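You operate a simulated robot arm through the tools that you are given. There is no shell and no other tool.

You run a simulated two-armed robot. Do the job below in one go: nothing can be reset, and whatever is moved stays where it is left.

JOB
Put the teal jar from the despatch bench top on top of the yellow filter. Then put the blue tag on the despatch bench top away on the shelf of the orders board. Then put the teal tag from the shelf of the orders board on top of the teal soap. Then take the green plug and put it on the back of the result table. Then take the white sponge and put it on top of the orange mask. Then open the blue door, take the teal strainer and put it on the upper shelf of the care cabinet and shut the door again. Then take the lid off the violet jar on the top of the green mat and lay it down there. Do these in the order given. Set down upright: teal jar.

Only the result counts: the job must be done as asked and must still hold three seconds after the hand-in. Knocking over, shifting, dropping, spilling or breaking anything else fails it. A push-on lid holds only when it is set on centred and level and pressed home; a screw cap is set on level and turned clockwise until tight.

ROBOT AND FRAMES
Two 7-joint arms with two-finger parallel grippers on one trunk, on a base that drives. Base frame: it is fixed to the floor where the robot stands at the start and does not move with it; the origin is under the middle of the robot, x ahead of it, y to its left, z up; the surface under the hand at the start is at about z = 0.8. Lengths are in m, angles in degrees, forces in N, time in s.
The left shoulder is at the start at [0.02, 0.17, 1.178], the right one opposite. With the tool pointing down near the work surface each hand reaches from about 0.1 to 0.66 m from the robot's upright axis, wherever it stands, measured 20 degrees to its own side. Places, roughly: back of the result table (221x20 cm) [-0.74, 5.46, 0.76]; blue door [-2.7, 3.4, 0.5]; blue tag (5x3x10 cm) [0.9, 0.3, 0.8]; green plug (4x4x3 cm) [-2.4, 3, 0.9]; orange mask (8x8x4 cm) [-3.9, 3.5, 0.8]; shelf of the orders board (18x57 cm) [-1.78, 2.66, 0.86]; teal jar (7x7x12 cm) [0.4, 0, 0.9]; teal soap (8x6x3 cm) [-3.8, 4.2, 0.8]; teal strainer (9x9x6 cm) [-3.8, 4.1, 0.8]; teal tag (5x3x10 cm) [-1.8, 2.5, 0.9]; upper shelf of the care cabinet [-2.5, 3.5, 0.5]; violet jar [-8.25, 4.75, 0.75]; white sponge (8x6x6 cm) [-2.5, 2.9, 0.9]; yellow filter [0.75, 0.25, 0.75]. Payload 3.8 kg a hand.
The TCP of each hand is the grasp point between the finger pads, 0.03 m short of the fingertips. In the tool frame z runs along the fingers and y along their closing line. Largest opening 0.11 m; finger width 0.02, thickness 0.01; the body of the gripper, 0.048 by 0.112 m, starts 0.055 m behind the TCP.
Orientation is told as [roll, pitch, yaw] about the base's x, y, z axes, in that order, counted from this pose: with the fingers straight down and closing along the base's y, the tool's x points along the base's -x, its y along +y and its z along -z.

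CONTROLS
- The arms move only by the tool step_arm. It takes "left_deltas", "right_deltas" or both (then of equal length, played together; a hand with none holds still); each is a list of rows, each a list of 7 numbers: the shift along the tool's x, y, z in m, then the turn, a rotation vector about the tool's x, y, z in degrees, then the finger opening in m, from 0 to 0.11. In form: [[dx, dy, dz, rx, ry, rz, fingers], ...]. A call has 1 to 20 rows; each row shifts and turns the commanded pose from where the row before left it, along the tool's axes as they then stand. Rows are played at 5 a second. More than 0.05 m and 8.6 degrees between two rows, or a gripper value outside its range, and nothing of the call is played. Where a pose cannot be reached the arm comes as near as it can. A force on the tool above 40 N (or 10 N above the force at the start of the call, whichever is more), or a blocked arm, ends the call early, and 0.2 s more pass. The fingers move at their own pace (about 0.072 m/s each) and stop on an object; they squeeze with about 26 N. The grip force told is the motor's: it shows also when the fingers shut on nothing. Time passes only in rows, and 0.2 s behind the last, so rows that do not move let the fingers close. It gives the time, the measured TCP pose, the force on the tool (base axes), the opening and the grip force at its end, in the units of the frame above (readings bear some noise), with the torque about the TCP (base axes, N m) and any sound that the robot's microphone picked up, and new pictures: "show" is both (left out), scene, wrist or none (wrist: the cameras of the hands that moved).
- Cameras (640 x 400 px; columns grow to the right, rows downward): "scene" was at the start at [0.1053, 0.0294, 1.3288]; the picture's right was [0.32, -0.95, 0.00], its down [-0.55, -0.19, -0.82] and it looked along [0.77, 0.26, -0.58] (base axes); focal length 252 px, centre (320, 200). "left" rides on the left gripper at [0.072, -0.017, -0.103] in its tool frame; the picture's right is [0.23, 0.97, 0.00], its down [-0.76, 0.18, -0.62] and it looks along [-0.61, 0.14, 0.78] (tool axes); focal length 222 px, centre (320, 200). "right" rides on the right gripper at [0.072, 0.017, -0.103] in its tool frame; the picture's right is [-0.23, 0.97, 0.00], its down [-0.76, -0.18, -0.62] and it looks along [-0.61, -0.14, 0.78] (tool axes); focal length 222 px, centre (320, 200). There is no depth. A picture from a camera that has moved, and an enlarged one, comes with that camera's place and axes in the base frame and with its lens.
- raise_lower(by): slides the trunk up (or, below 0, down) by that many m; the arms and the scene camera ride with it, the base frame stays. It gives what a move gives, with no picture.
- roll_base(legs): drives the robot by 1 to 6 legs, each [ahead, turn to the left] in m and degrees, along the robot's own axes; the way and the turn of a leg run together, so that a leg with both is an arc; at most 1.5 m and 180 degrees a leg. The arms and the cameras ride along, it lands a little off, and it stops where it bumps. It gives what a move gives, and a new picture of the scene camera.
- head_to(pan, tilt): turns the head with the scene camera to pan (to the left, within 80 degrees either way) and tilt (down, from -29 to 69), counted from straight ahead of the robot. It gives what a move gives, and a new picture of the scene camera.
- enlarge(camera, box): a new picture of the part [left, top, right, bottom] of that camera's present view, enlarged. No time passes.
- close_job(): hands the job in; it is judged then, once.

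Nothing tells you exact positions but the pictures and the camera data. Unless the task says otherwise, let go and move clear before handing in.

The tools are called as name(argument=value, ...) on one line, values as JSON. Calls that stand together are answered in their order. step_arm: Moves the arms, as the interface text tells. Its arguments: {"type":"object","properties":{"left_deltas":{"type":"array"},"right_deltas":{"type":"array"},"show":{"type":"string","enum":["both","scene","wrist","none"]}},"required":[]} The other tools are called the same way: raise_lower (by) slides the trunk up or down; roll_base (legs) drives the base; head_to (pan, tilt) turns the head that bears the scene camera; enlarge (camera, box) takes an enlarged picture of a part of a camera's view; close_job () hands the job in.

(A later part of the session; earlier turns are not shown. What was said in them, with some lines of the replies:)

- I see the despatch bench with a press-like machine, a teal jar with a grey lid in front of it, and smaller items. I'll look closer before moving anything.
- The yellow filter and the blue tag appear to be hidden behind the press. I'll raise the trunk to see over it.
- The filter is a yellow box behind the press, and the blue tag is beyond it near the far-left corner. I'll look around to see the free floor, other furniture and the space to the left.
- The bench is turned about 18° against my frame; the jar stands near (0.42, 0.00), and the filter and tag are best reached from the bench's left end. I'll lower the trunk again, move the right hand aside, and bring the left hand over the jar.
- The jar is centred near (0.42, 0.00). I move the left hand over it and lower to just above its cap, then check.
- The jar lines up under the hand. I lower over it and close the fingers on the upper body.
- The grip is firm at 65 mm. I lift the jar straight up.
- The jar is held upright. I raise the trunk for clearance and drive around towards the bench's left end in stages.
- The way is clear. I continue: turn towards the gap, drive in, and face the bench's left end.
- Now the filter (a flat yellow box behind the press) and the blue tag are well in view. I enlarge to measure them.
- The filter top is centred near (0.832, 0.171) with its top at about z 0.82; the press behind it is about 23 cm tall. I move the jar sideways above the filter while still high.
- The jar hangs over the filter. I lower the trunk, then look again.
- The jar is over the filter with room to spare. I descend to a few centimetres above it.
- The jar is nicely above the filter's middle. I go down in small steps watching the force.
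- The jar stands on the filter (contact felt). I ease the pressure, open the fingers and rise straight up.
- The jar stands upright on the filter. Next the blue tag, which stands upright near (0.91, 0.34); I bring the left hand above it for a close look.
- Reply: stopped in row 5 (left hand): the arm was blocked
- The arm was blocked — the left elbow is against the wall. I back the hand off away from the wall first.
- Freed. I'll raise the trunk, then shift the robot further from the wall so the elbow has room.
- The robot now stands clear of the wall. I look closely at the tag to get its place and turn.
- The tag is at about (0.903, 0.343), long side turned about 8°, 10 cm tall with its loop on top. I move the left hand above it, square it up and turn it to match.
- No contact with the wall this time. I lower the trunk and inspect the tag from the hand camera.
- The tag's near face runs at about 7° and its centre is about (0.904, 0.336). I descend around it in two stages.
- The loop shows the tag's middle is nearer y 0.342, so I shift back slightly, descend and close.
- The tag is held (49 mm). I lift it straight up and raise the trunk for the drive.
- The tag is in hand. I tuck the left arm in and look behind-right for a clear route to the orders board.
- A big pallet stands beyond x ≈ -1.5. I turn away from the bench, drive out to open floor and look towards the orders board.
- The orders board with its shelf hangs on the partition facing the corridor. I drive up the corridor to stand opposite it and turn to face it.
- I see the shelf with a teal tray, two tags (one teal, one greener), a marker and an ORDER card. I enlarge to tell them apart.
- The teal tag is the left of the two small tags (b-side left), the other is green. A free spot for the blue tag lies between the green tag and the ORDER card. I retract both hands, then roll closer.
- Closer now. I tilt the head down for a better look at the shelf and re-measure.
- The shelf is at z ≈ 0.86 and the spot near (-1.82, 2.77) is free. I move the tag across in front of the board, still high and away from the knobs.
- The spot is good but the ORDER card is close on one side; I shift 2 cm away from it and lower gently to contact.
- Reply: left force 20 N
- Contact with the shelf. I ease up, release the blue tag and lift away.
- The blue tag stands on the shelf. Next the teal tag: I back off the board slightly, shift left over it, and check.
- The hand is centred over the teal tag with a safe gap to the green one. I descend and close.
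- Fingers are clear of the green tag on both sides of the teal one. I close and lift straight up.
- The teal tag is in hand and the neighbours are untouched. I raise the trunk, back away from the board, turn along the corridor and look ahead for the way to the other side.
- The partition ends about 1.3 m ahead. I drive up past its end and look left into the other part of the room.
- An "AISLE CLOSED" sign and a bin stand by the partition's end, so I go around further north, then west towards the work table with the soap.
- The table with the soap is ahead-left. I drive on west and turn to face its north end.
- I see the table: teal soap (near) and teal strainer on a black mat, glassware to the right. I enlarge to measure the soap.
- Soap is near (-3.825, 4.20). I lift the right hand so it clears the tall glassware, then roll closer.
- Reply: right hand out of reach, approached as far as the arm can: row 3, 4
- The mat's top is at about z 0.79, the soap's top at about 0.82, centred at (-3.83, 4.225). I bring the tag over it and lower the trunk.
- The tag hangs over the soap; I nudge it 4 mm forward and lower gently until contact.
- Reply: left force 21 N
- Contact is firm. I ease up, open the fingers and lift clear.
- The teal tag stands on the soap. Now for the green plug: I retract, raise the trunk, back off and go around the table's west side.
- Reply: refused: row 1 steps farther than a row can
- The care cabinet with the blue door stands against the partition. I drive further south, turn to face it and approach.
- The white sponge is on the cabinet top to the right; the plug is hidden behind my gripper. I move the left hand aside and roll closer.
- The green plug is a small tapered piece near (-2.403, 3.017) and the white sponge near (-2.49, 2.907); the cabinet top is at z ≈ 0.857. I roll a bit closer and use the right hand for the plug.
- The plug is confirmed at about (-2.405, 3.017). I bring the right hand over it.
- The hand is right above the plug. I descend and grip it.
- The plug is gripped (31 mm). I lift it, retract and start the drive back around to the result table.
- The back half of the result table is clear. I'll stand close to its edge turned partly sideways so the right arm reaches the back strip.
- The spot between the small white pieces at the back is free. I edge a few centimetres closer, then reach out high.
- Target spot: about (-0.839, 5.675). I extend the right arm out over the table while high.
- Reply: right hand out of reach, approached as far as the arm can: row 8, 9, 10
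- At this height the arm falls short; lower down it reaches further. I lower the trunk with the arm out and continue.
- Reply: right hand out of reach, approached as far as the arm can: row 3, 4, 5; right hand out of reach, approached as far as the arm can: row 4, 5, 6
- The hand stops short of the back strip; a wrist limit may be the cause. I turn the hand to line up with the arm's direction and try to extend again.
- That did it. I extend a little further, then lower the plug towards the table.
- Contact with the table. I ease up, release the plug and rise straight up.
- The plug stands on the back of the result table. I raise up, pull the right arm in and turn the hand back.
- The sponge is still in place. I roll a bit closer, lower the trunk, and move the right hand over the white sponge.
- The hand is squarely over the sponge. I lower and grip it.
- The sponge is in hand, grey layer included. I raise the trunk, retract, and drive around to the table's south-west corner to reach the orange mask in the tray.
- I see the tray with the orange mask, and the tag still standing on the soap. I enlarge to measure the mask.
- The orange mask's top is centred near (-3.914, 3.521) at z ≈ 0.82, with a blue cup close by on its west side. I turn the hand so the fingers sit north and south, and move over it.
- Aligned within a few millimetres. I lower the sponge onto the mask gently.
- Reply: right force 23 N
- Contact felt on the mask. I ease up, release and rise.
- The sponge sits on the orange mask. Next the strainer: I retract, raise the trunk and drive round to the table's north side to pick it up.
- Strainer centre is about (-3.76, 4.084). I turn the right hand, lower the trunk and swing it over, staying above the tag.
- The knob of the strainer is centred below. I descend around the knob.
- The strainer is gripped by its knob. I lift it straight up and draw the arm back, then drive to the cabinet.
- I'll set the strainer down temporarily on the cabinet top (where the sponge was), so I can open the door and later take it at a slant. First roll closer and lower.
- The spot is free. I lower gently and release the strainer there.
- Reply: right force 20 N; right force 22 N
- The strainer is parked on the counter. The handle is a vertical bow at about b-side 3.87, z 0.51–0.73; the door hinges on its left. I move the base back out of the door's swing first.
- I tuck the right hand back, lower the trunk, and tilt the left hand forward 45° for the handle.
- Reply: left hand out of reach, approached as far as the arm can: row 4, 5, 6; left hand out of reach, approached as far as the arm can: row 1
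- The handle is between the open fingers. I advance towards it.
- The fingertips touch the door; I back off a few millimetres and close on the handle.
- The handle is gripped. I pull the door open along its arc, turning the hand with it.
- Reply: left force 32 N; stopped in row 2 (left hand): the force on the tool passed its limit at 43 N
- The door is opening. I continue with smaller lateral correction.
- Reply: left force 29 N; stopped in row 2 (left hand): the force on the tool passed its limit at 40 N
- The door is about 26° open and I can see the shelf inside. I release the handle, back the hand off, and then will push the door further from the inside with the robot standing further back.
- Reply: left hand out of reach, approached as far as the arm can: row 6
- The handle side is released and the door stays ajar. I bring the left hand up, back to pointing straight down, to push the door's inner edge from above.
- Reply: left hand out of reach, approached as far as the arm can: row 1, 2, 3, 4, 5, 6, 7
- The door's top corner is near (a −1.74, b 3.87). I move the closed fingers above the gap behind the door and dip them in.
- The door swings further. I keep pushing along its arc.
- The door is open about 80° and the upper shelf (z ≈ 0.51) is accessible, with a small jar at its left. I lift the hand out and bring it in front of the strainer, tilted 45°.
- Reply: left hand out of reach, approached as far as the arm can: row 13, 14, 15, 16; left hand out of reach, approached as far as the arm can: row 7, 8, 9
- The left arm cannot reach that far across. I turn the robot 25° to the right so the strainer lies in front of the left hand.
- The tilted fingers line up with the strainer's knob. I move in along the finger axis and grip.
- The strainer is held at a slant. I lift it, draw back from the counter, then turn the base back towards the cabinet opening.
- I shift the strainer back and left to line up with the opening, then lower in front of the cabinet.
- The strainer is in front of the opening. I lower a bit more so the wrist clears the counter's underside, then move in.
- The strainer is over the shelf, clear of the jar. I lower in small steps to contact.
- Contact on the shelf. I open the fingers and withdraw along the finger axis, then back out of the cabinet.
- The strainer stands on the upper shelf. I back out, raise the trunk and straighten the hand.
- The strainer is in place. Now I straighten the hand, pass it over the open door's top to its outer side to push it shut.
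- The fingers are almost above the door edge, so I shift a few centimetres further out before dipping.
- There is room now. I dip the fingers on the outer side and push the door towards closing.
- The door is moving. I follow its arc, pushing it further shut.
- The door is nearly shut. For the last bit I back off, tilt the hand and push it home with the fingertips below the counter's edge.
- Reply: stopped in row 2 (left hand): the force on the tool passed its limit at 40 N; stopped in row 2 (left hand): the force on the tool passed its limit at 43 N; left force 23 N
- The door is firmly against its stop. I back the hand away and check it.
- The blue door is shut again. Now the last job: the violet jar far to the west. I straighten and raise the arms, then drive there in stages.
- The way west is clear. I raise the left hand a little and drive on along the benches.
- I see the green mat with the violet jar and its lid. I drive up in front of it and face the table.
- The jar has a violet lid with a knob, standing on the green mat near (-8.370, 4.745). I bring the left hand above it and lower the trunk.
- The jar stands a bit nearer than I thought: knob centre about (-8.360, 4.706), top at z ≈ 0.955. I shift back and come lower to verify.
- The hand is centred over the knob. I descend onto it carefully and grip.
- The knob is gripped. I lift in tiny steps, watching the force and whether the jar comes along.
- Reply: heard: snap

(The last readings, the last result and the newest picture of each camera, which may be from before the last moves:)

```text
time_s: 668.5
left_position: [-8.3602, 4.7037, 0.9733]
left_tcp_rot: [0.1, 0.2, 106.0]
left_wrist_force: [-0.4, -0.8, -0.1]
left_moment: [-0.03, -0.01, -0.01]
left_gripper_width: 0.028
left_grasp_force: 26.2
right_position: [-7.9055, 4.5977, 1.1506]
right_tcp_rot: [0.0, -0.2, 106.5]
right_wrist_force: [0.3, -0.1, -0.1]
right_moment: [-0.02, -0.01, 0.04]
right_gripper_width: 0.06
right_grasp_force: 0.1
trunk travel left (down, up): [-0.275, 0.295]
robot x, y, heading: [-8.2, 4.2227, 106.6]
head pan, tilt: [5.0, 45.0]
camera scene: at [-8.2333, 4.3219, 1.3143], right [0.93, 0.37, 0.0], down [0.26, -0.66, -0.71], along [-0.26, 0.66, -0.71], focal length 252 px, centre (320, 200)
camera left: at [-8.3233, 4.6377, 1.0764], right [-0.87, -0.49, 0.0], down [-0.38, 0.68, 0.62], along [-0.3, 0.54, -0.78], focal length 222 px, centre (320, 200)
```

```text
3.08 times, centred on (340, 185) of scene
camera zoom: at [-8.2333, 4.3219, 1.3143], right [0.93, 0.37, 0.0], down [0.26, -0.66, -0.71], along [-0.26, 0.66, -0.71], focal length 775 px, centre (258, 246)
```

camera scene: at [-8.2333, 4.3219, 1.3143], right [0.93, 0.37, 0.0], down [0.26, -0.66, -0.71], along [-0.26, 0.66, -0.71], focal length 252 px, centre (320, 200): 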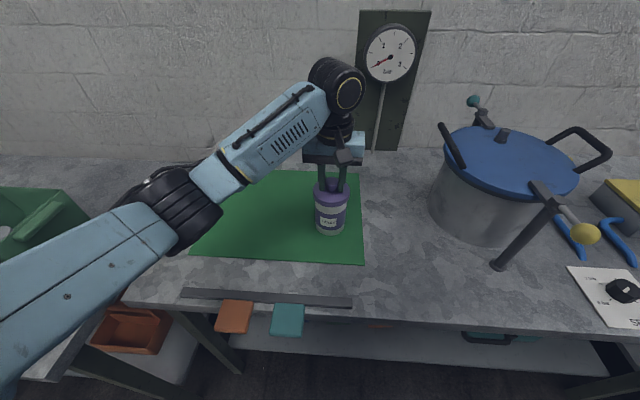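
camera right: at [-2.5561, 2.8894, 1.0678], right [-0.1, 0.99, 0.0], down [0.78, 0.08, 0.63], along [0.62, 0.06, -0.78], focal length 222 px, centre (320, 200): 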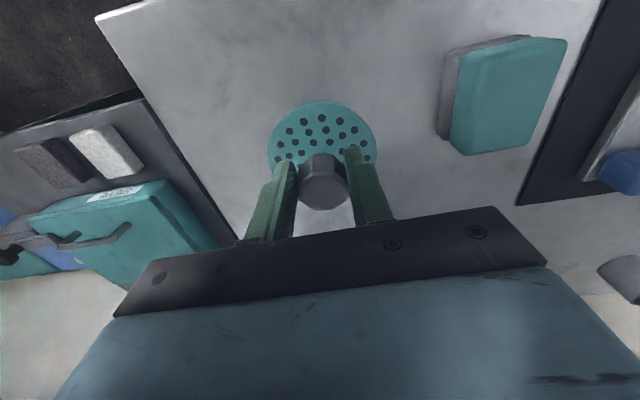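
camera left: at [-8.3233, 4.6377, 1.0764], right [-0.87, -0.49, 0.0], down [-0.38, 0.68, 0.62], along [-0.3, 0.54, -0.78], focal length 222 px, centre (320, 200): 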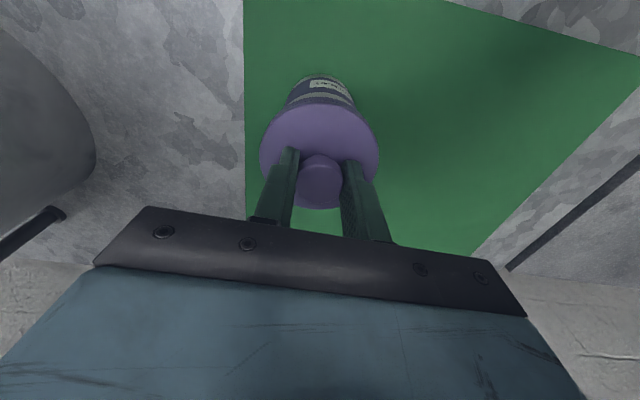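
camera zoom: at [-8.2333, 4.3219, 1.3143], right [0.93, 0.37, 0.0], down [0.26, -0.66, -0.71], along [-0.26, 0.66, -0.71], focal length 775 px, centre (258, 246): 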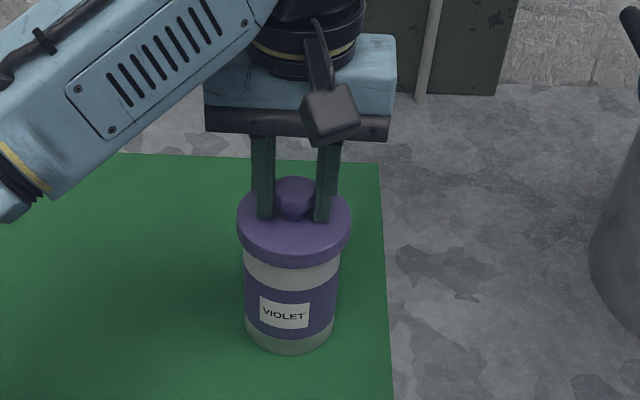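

A snap — the lid came free while the jar stayed put. I lift it clear, straight up.

step_arm(left_deltas=[[0, 0, -0.01, 0, 0, 0, 0.02], [0, 0, -0.015, 0, 0, 0, 0.02], [0, 0, -0.02, 0, 0, 0, 0.02], [0, 0, -0.03, 0, 0, 0, 0.02], [0, 0, 0, 0, 0, 0, 0.02]])

enlarge(camera="scene", box=[200, 100, 400, 270])

```text
time_s: 669.7
left_position: [-8.36, 4.7037, 1.0483]
left_tcp_rot: [0.1, 0.0, 105.9]
left_wrist_force: [0.3, 0.4, -0.7]
left_moment: [-0.02, 0.03, 0.01]
left_gripper_width: 0.028
left_grasp_force: 25.6
right_position: [-7.9058, 4.598, 1.1503]
right_tcp_rot: [-0.1, -0.3, 106.7]
right_wrist_force: [-0.1, -0.2, 0.4]
right_moment: [-0.05, -0.01, -0.02]
right_gripper_width: 0.0599
right_grasp_force: 0.0
trunk travel left (down, up): [-0.275, 0.295]
robot x, y, heading: [-8.2006, 4.2262, 106.9]
head pan, tilt: [5.0, 45.0]
camera scene: at [-8.2334, 4.322, 1.3142], right [0.93, 0.37, 0.0], down [0.26, -0.66, -0.71], along [-0.26, 0.66, -0.71], focal length 252 px, centre (320, 200)
camera left: at [-8.3232, 4.638, 1.1518], right [-0.87, -0.49, 0.0], down [-0.38, 0.68, 0.62], along [-0.3, 0.54, -0.78], focal length 222 px, centre (320, 200)
```

scene: 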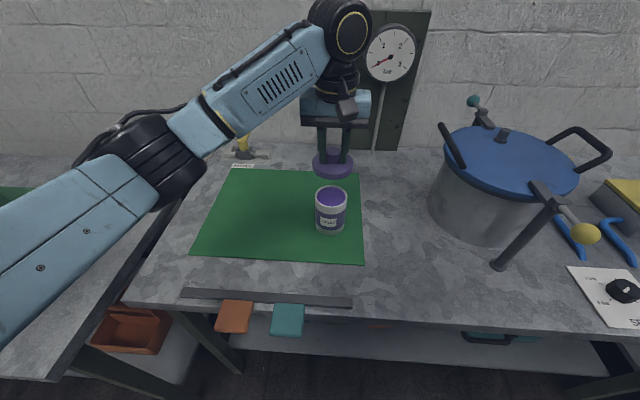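
left: 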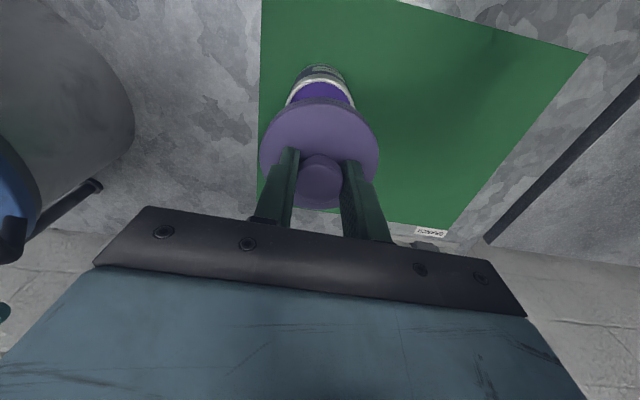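

```text
2.35 times, centred on (300, 185) of scene
camera zoom: at [-8.2334, 4.322, 1.3142], right [0.93, 0.37, 0.0], down [0.26, -0.66, -0.71], along [-0.26, 0.66, -0.71], focal length 593 px, centre (367, 235)
```

zoom: 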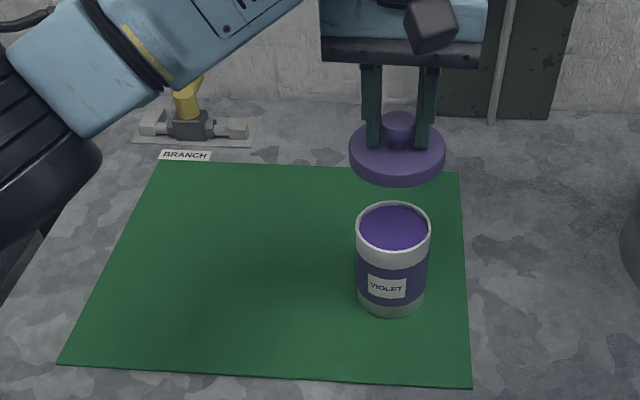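

The lid is off and the jar is undisturbed. I carry the lid to the free left part of the green mat.

step_arm(left_deltas=[[-0.0144, 0.0427, 0, 0, 0, 0, 0.02], [-0.0144, 0.0427, 0, 0, 0, 0, 0.02], [-0.0144, 0.0427, 0, 0, 0, 0, 0.02], [-0.0144, 0.0427, 0, 0, 0, 0, 0.02], [0, 0, 0.04, 0, 0, 0, 0.02], [0, 0, 0.04, 0, 0, 0, 0.02], [0, 0, 0.04, 0, 0, 0, 0.02], [0, 0, 0, 0, 0, 0, 0.02]])

enlarge(camera="scene", box=[160, 100, 380, 280])

```text
time_s: 671.5
left_position: [-8.5411, 4.713, 0.9276]
left_tcp_rot: [0.1, -0.2, 105.9]
left_wrist_force: [0.0, 0.0, -0.3]
left_moment: [-0.01, 0.02, -0.02]
left_gripper_width: 0.0282
left_grasp_force: 25.8
right_position: [-7.9055, 4.597, 1.1514]
right_tcp_rot: [0.0, -0.2, 106.6]
right_wrist_force: [0.5, -0.2, 0.6]
right_moment: [-0.04, 0.0, 0.0]
right_gripper_width: 0.0602
right_grasp_force: 0.0
trunk travel left (down, up): [-0.275, 0.295]
robot x, y, heading: [-8.1993, 4.2236, 106.4]
head pan, tilt: [5.0, 45.0]
camera scene: at [-8.2333, 4.3217, 1.3143], right [0.93, 0.37, 0.0], down [0.26, -0.66, -0.71], along [-0.26, 0.66, -0.71], focal length 252 px, centre (320, 200)
camera left: at [-8.503, 4.6468, 1.032], right [-0.87, -0.49, 0.0], down [-0.38, 0.68, 0.62], along [-0.3, 0.55, -0.78], focal length 222 px, centre (320, 200)
```

scene: 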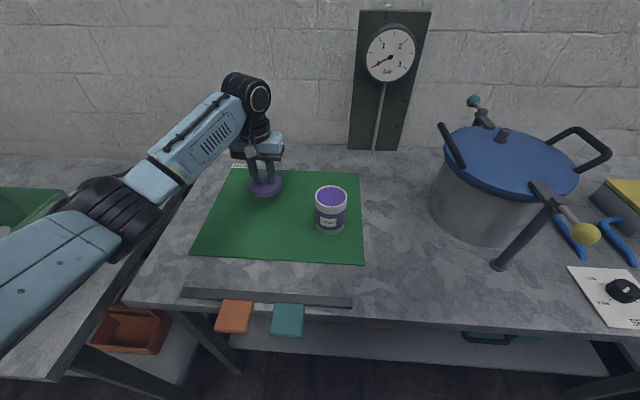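
left: 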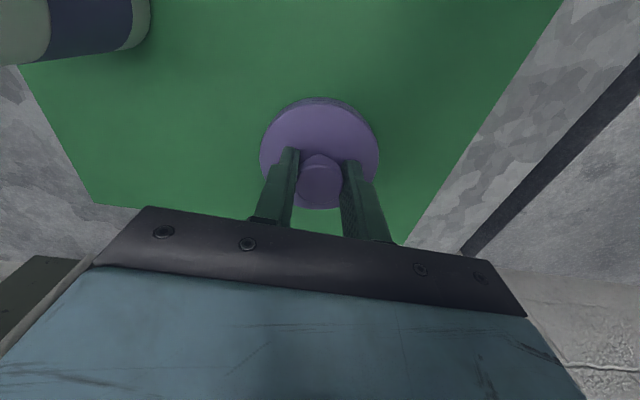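

```text
2.22 times, centred on (270, 190) of scene
camera zoom: at [-8.2333, 4.3217, 1.3143], right [0.93, 0.37, 0.0], down [0.26, -0.66, -0.71], along [-0.26, 0.66, -0.71], focal length 560 px, centre (431, 222)
```

zoom: 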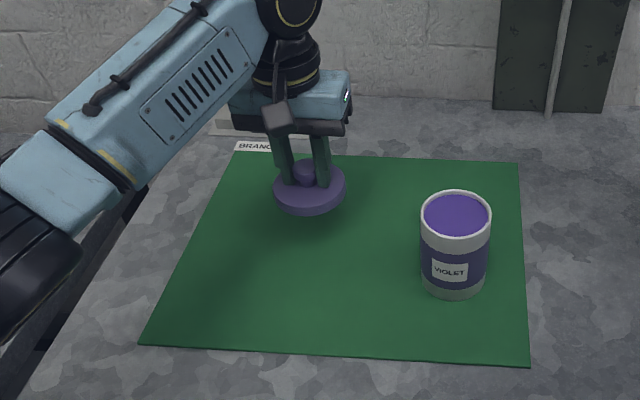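

step_arm(left_deltas=[[0, 0, 0.03, 0, 0, 0, 0.02], [0, 0, 0.02, 0, 0, 0, 0.02], [0, 0, 0.008, 0, 0, 0, 0.02], [0, 0, 0, 0, 0, 0, 0.02]], show="none")

step_arm(left_deltas=[[0, 0, 0.003, 0, 0, 0, 0.02], [0, 0, 0.002, 0, 0, 0, 0.02]], show="none")

step_arm(left_deltas=[[0, 0, 0.002, 0, 0, 0, 0.02], [0, 0, 0.002, 0, 0, 0, 0.02]], show="none")

```text
time_s: 672.5
left_position: [-8.541, 4.713, 0.8703]
left_tcp_rot: [0.1, 0.1, 105.8]
left_wrist_force: [0.8, 0.5, -0.3]
left_moment: [0.0, 0.01, 0.0]
left_gripper_width: 0.0282
left_grasp_force: 25.9
right_position: [-7.907, 4.5973, 1.1524]
right_tcp_rot: [0.0, -0.2, 106.6]
right_wrist_force: [0.6, 0.2, 0.6]
right_moment: [0.02, 0.0, 0.03]
right_gripper_width: 0.0602
right_grasp_force: 0.1
trunk travel left (down, up): [-0.275, 0.295]
robot x, y, heading: [-8.1975, 4.2229, 106.8]
head pan, tilt: [5.0, 45.0]
```

```text
time_s: 673.1
left_position: [-8.5414, 4.7137, 0.8644]
left_tcp_rot: [0.0, 0.0, 106.0]
left_wrist_force: [0.2, 0.2, 0.0]
left_moment: [0.01, -0.01, 0.05]
left_gripper_width: 0.0283
left_grasp_force: 26.3
right_position: [-7.9063, 4.5986, 1.15]
right_tcp_rot: [0.0, -0.2, 106.7]
right_wrist_force: [-0.2, 0.4, -0.4]
right_moment: [-0.02, 0.01, -0.01]
right_gripper_width: 0.0601
right_grasp_force: 0.1
trunk travel left (down, up): [-0.275, 0.295]
robot x, y, heading: [-8.2017, 4.2263, 106.7]
head pan, tilt: [5.0, 45.0]
```

```text
time_s: 673.7
left_position: [-8.5408, 4.7119, 0.861]
left_tcp_rot: [0.0, -0.1, 106.0]
left_wrist_force: [0.2, -0.3, 1.4]
left_moment: [-0.02, -0.02, -0.03]
left_gripper_width: 0.0278
left_grasp_force: 26.0
right_position: [-7.9062, 4.5975, 1.1512]
right_tcp_rot: [0.0, -0.2, 106.7]
right_wrist_force: [0.3, 0.4, -0.3]
right_moment: [0.0, 0.01, -0.01]
right_gripper_width: 0.0603
right_grasp_force: 0.0
trunk travel left (down, up): [-0.275, 0.295]
robot x, y, heading: [-8.1986, 4.2239, 106.8]
head pan, tilt: [5.0, 45.0]
```

step_arm(left_deltas=[[0, 0, 0.002, 0, 0, 0, 0.02], [0, 0, 0.002, 0, 0, 0, 0.02]], show="none")

step_arm(left_deltas=[[0, 0, 0.002, 0, 0, 0, 0.02], [0, 0, 0, 0, 0, 0, 0.02]], show="wrist")

```text
time_s: 674.3
left_position: [-8.5416, 4.7125, 0.8608]
left_tcp_rot: [-0.1, -0.4, 106.0]
left_wrist_force: [-1.8, -4.4, 24.8]
left_moment: [-0.35, -0.1, 0.01]
left_gripper_width: 0.0277
left_grasp_force: 25.8
right_position: [-7.9047, 4.5959, 1.1516]
right_tcp_rot: [-0.1, -0.2, 106.7]
right_wrist_force: [0.6, 0.1, -0.4]
right_moment: [0.01, -0.01, -0.03]
right_gripper_width: 0.0601
right_grasp_force: 0.0
trunk travel left (down, up): [-0.275, 0.295]
robot x, y, heading: [-8.197, 4.228, 106.8]
head pan, tilt: [5.0, 45.0]
```

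```text
time_s: 674.9
left_position: [-8.5409, 4.7127, 0.8595]
left_tcp_rot: [0.0, -0.6, 106.0]
left_wrist_force: [-2.2, -2.3, 33.5]
left_moment: [-0.24, 0.15, 0.05]
left_gripper_width: 0.0282
left_grasp_force: 25.8
right_position: [-7.9035, 4.5959, 1.1519]
right_tcp_rot: [0.0, -0.5, 106.7]
right_wrist_force: [-0.6, -0.3, 0.7]
right_moment: [-0.01, 0.0, 0.0]
right_gripper_width: 0.0599
right_grasp_force: 0.0
trunk travel left (down, up): [-0.275, 0.295]
robot x, y, heading: [-8.1954, 4.2251, 106.7]
head pan, tilt: [5.0, 45.0]
camera left: at [-8.5028, 4.6452, 0.9634], right [-0.87, -0.49, 0.0], down [-0.38, 0.68, 0.63], along [-0.31, 0.55, -0.78], focal length 222 px, centre (320, 200)
```

left: 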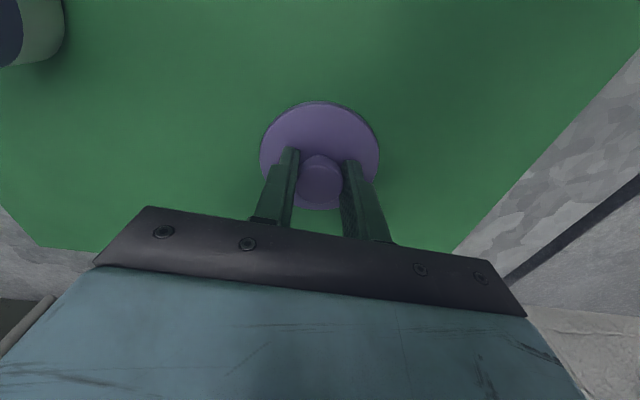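

Firm contact with the mat. I ease the pressure, release the knob and rise straight up.

step_arm(left_deltas=[[0, 0, -0.004, 0, 0, 0, 0.02], [0, 0, 0, 0, 0, 0, 0.04], [0, 0, 0, 0, 0, 0, 0.06], [0, 0, 0, 0, 0, 0, 0.06], [0, 0, -0.02, 0, 0, 0, 0.06], [0, 0, -0.03, 0, 0, 0, 0.06], [0, 0, -0.04, 0, 0, 0, 0.06], [0, 0, -0.045, 0, 0, 0, 0.06], [0, 0, -0.045, 0, 0, 0, 0.06], [0, 0, 0, 0, 0, 0, 0.06]])

enlarge(camera="scene", box=[160, 100, 380, 280])

```text
time_s: 677.1
left_position: [-8.541, 4.7123, 1.0395]
left_tcp_rot: [0.0, -0.1, 106.0]
left_wrist_force: [0.0, 0.5, 0.5]
left_moment: [0.01, 0.0, 0.03]
left_gripper_width: 0.0601
left_grasp_force: 0.1
right_position: [-7.9056, 4.5981, 1.151]
right_tcp_rot: [0.0, -0.2, 106.7]
right_wrist_force: [-0.4, -0.5, -0.4]
right_moment: [0.0, 0.0, 0.01]
right_gripper_width: 0.0604
right_grasp_force: 0.0
trunk travel left (down, up): [-0.275, 0.295]
robot x, y, heading: [-8.198, 4.2242, 106.5]
head pan, tilt: [5.0, 45.0]
camera scene: at [-8.2335, 4.3221, 1.3142], right [0.93, 0.37, 0.0], down [0.26, -0.66, -0.71], along [-0.26, 0.66, -0.71], focal length 252 px, centre (320, 200)
camera left: at [-8.5037, 4.6459, 1.1426], right [-0.87, -0.49, 0.0], down [-0.38, 0.68, 0.62], along [-0.3, 0.54, -0.78], focal length 222 px, centre (320, 200)
```

scene: 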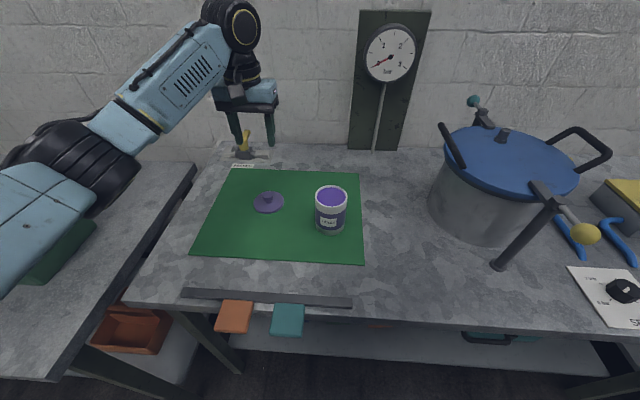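
left: 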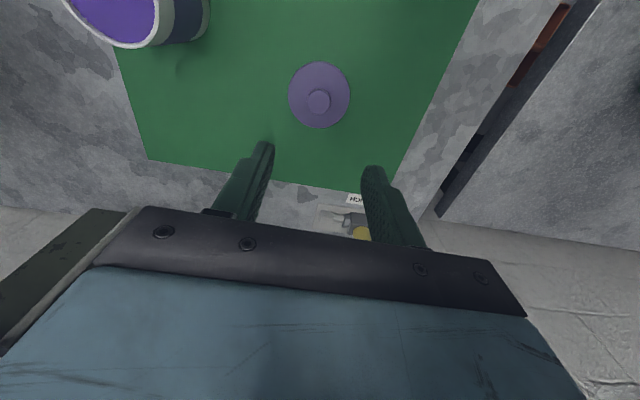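

```text
2.22 times, centred on (270, 190) of scene
camera zoom: at [-8.2335, 4.3221, 1.3142], right [0.93, 0.37, 0.0], down [0.26, -0.66, -0.71], along [-0.26, 0.66, -0.71], focal length 560 px, centre (431, 222)
```

zoom: 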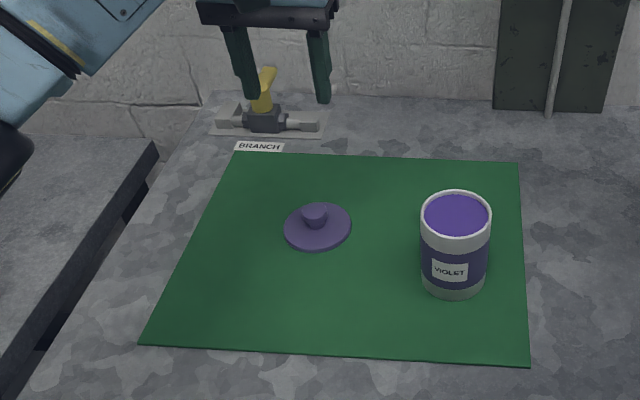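

The lid lies flat on the green mat beside the open jar. I move the hands clear and back the robot off before handing in.

raise_lower(by=0.15)

roll_base(legs=[[-0.3, 0]])

enlarge(camera="scene", box=[200, 60, 440, 240])

```text
time_s: 678.9
left_position: [-8.54, 4.7122, 1.1887]
left_tcp_rot: [0.1, 0.0, 106.1]
left_wrist_force: [0.3, 1.2, 0.2]
left_moment: [0.0, -0.04, -0.01]
left_gripper_width: 0.0601
left_grasp_force: 0.0
right_position: [-7.9062, 4.5975, 1.3009]
right_tcp_rot: [0.0, -0.2, 106.7]
right_wrist_force: [0.1, 0.0, 0.2]
right_moment: [0.02, -0.01, 0.07]
right_gripper_width: 0.06
right_grasp_force: 0.1
trunk travel left (down, up): [-0.425, 0.145]
robot x, y, heading: [-8.1991, 4.225, 106.7]
head pan, tilt: [5.0, 45.0]
```

```text
time_s: 680.9
left_position: [-8.4553, 4.4255, 1.1891]
left_tcp_rot: [0.1, 0.0, 105.9]
left_wrist_force: [0.5, 0.1, 0.6]
left_moment: [0.03, -0.01, -0.02]
left_gripper_width: 0.0601
left_grasp_force: 0.1
right_position: [-7.8179, 4.3107, 1.3008]
right_tcp_rot: [0.0, -0.2, 106.6]
right_wrist_force: [-0.2, -0.4, -1.3]
right_moment: [0.02, -0.02, 0.03]
right_gripper_width: 0.0603
right_grasp_force: 0.1
trunk travel left (down, up): [-0.425, 0.145]
robot x, y, heading: [-8.1134, 3.94, 106.3]
head pan, tilt: [5.0, 45.0]
camera scene: at [-8.1474, 4.0357, 1.4643], right [0.93, 0.37, 0.0], down [0.26, -0.66, -0.71], along [-0.26, 0.66, -0.71], focal length 252 px, centre (320, 200)
```

scene: 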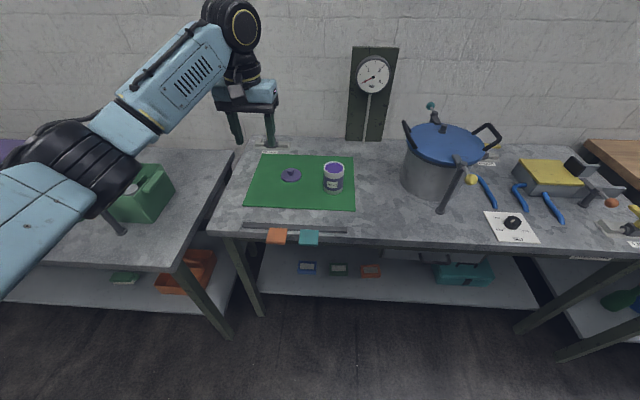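

```text
2.22 times, centred on (320, 150) of scene
camera zoom: at [-8.1474, 4.0357, 1.4643], right [0.93, 0.37, 0.0], down [0.26, -0.66, -0.71], along [-0.26, 0.66, -0.71], focal length 560 px, centre (320, 311)
```

zoom: 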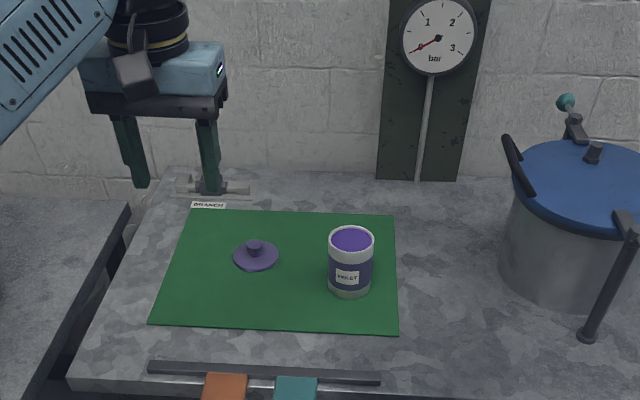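

Everything is in place: the lid lies on the green mat beside the open violet jar, and both hands are empty and clear. I hand in the job.

close_job()

```text
The job is handed in.
```

I did all seven steps in the order given and handed the job in. I did not drive back to recheck the earlier places first. Each was last seen or felt in place when I left it.

| Step | Result |
|---|---|
| Teal jar | Stands upright on the yellow filter behind the press. |
| Blue tag | Stands on the orders board shelf, between the green tag and the order card. |
| Teal tag | Stands on the teal soap. |
| Green plug | Stands on the back part of the result table. |
| White sponge | Lies on the orange mask in the tray. |
| Teal strainer | On the upper shelf of the care cabinet. I pushed the blue door until it met its stop and it stayed shut. |
| Violet jar lid | Came off with a snap and lies flat on the green mat beside the open jar. |

- **Wall contact:** while first reaching for the blue tag, my left arm (I think the elbow) pressed against the wall. I saw nothing moved by it.
- **Strainer set down briefly:** I put the strainer on the cabinet top for a while, because it had to be gripped at a slant to go onto the shelf.
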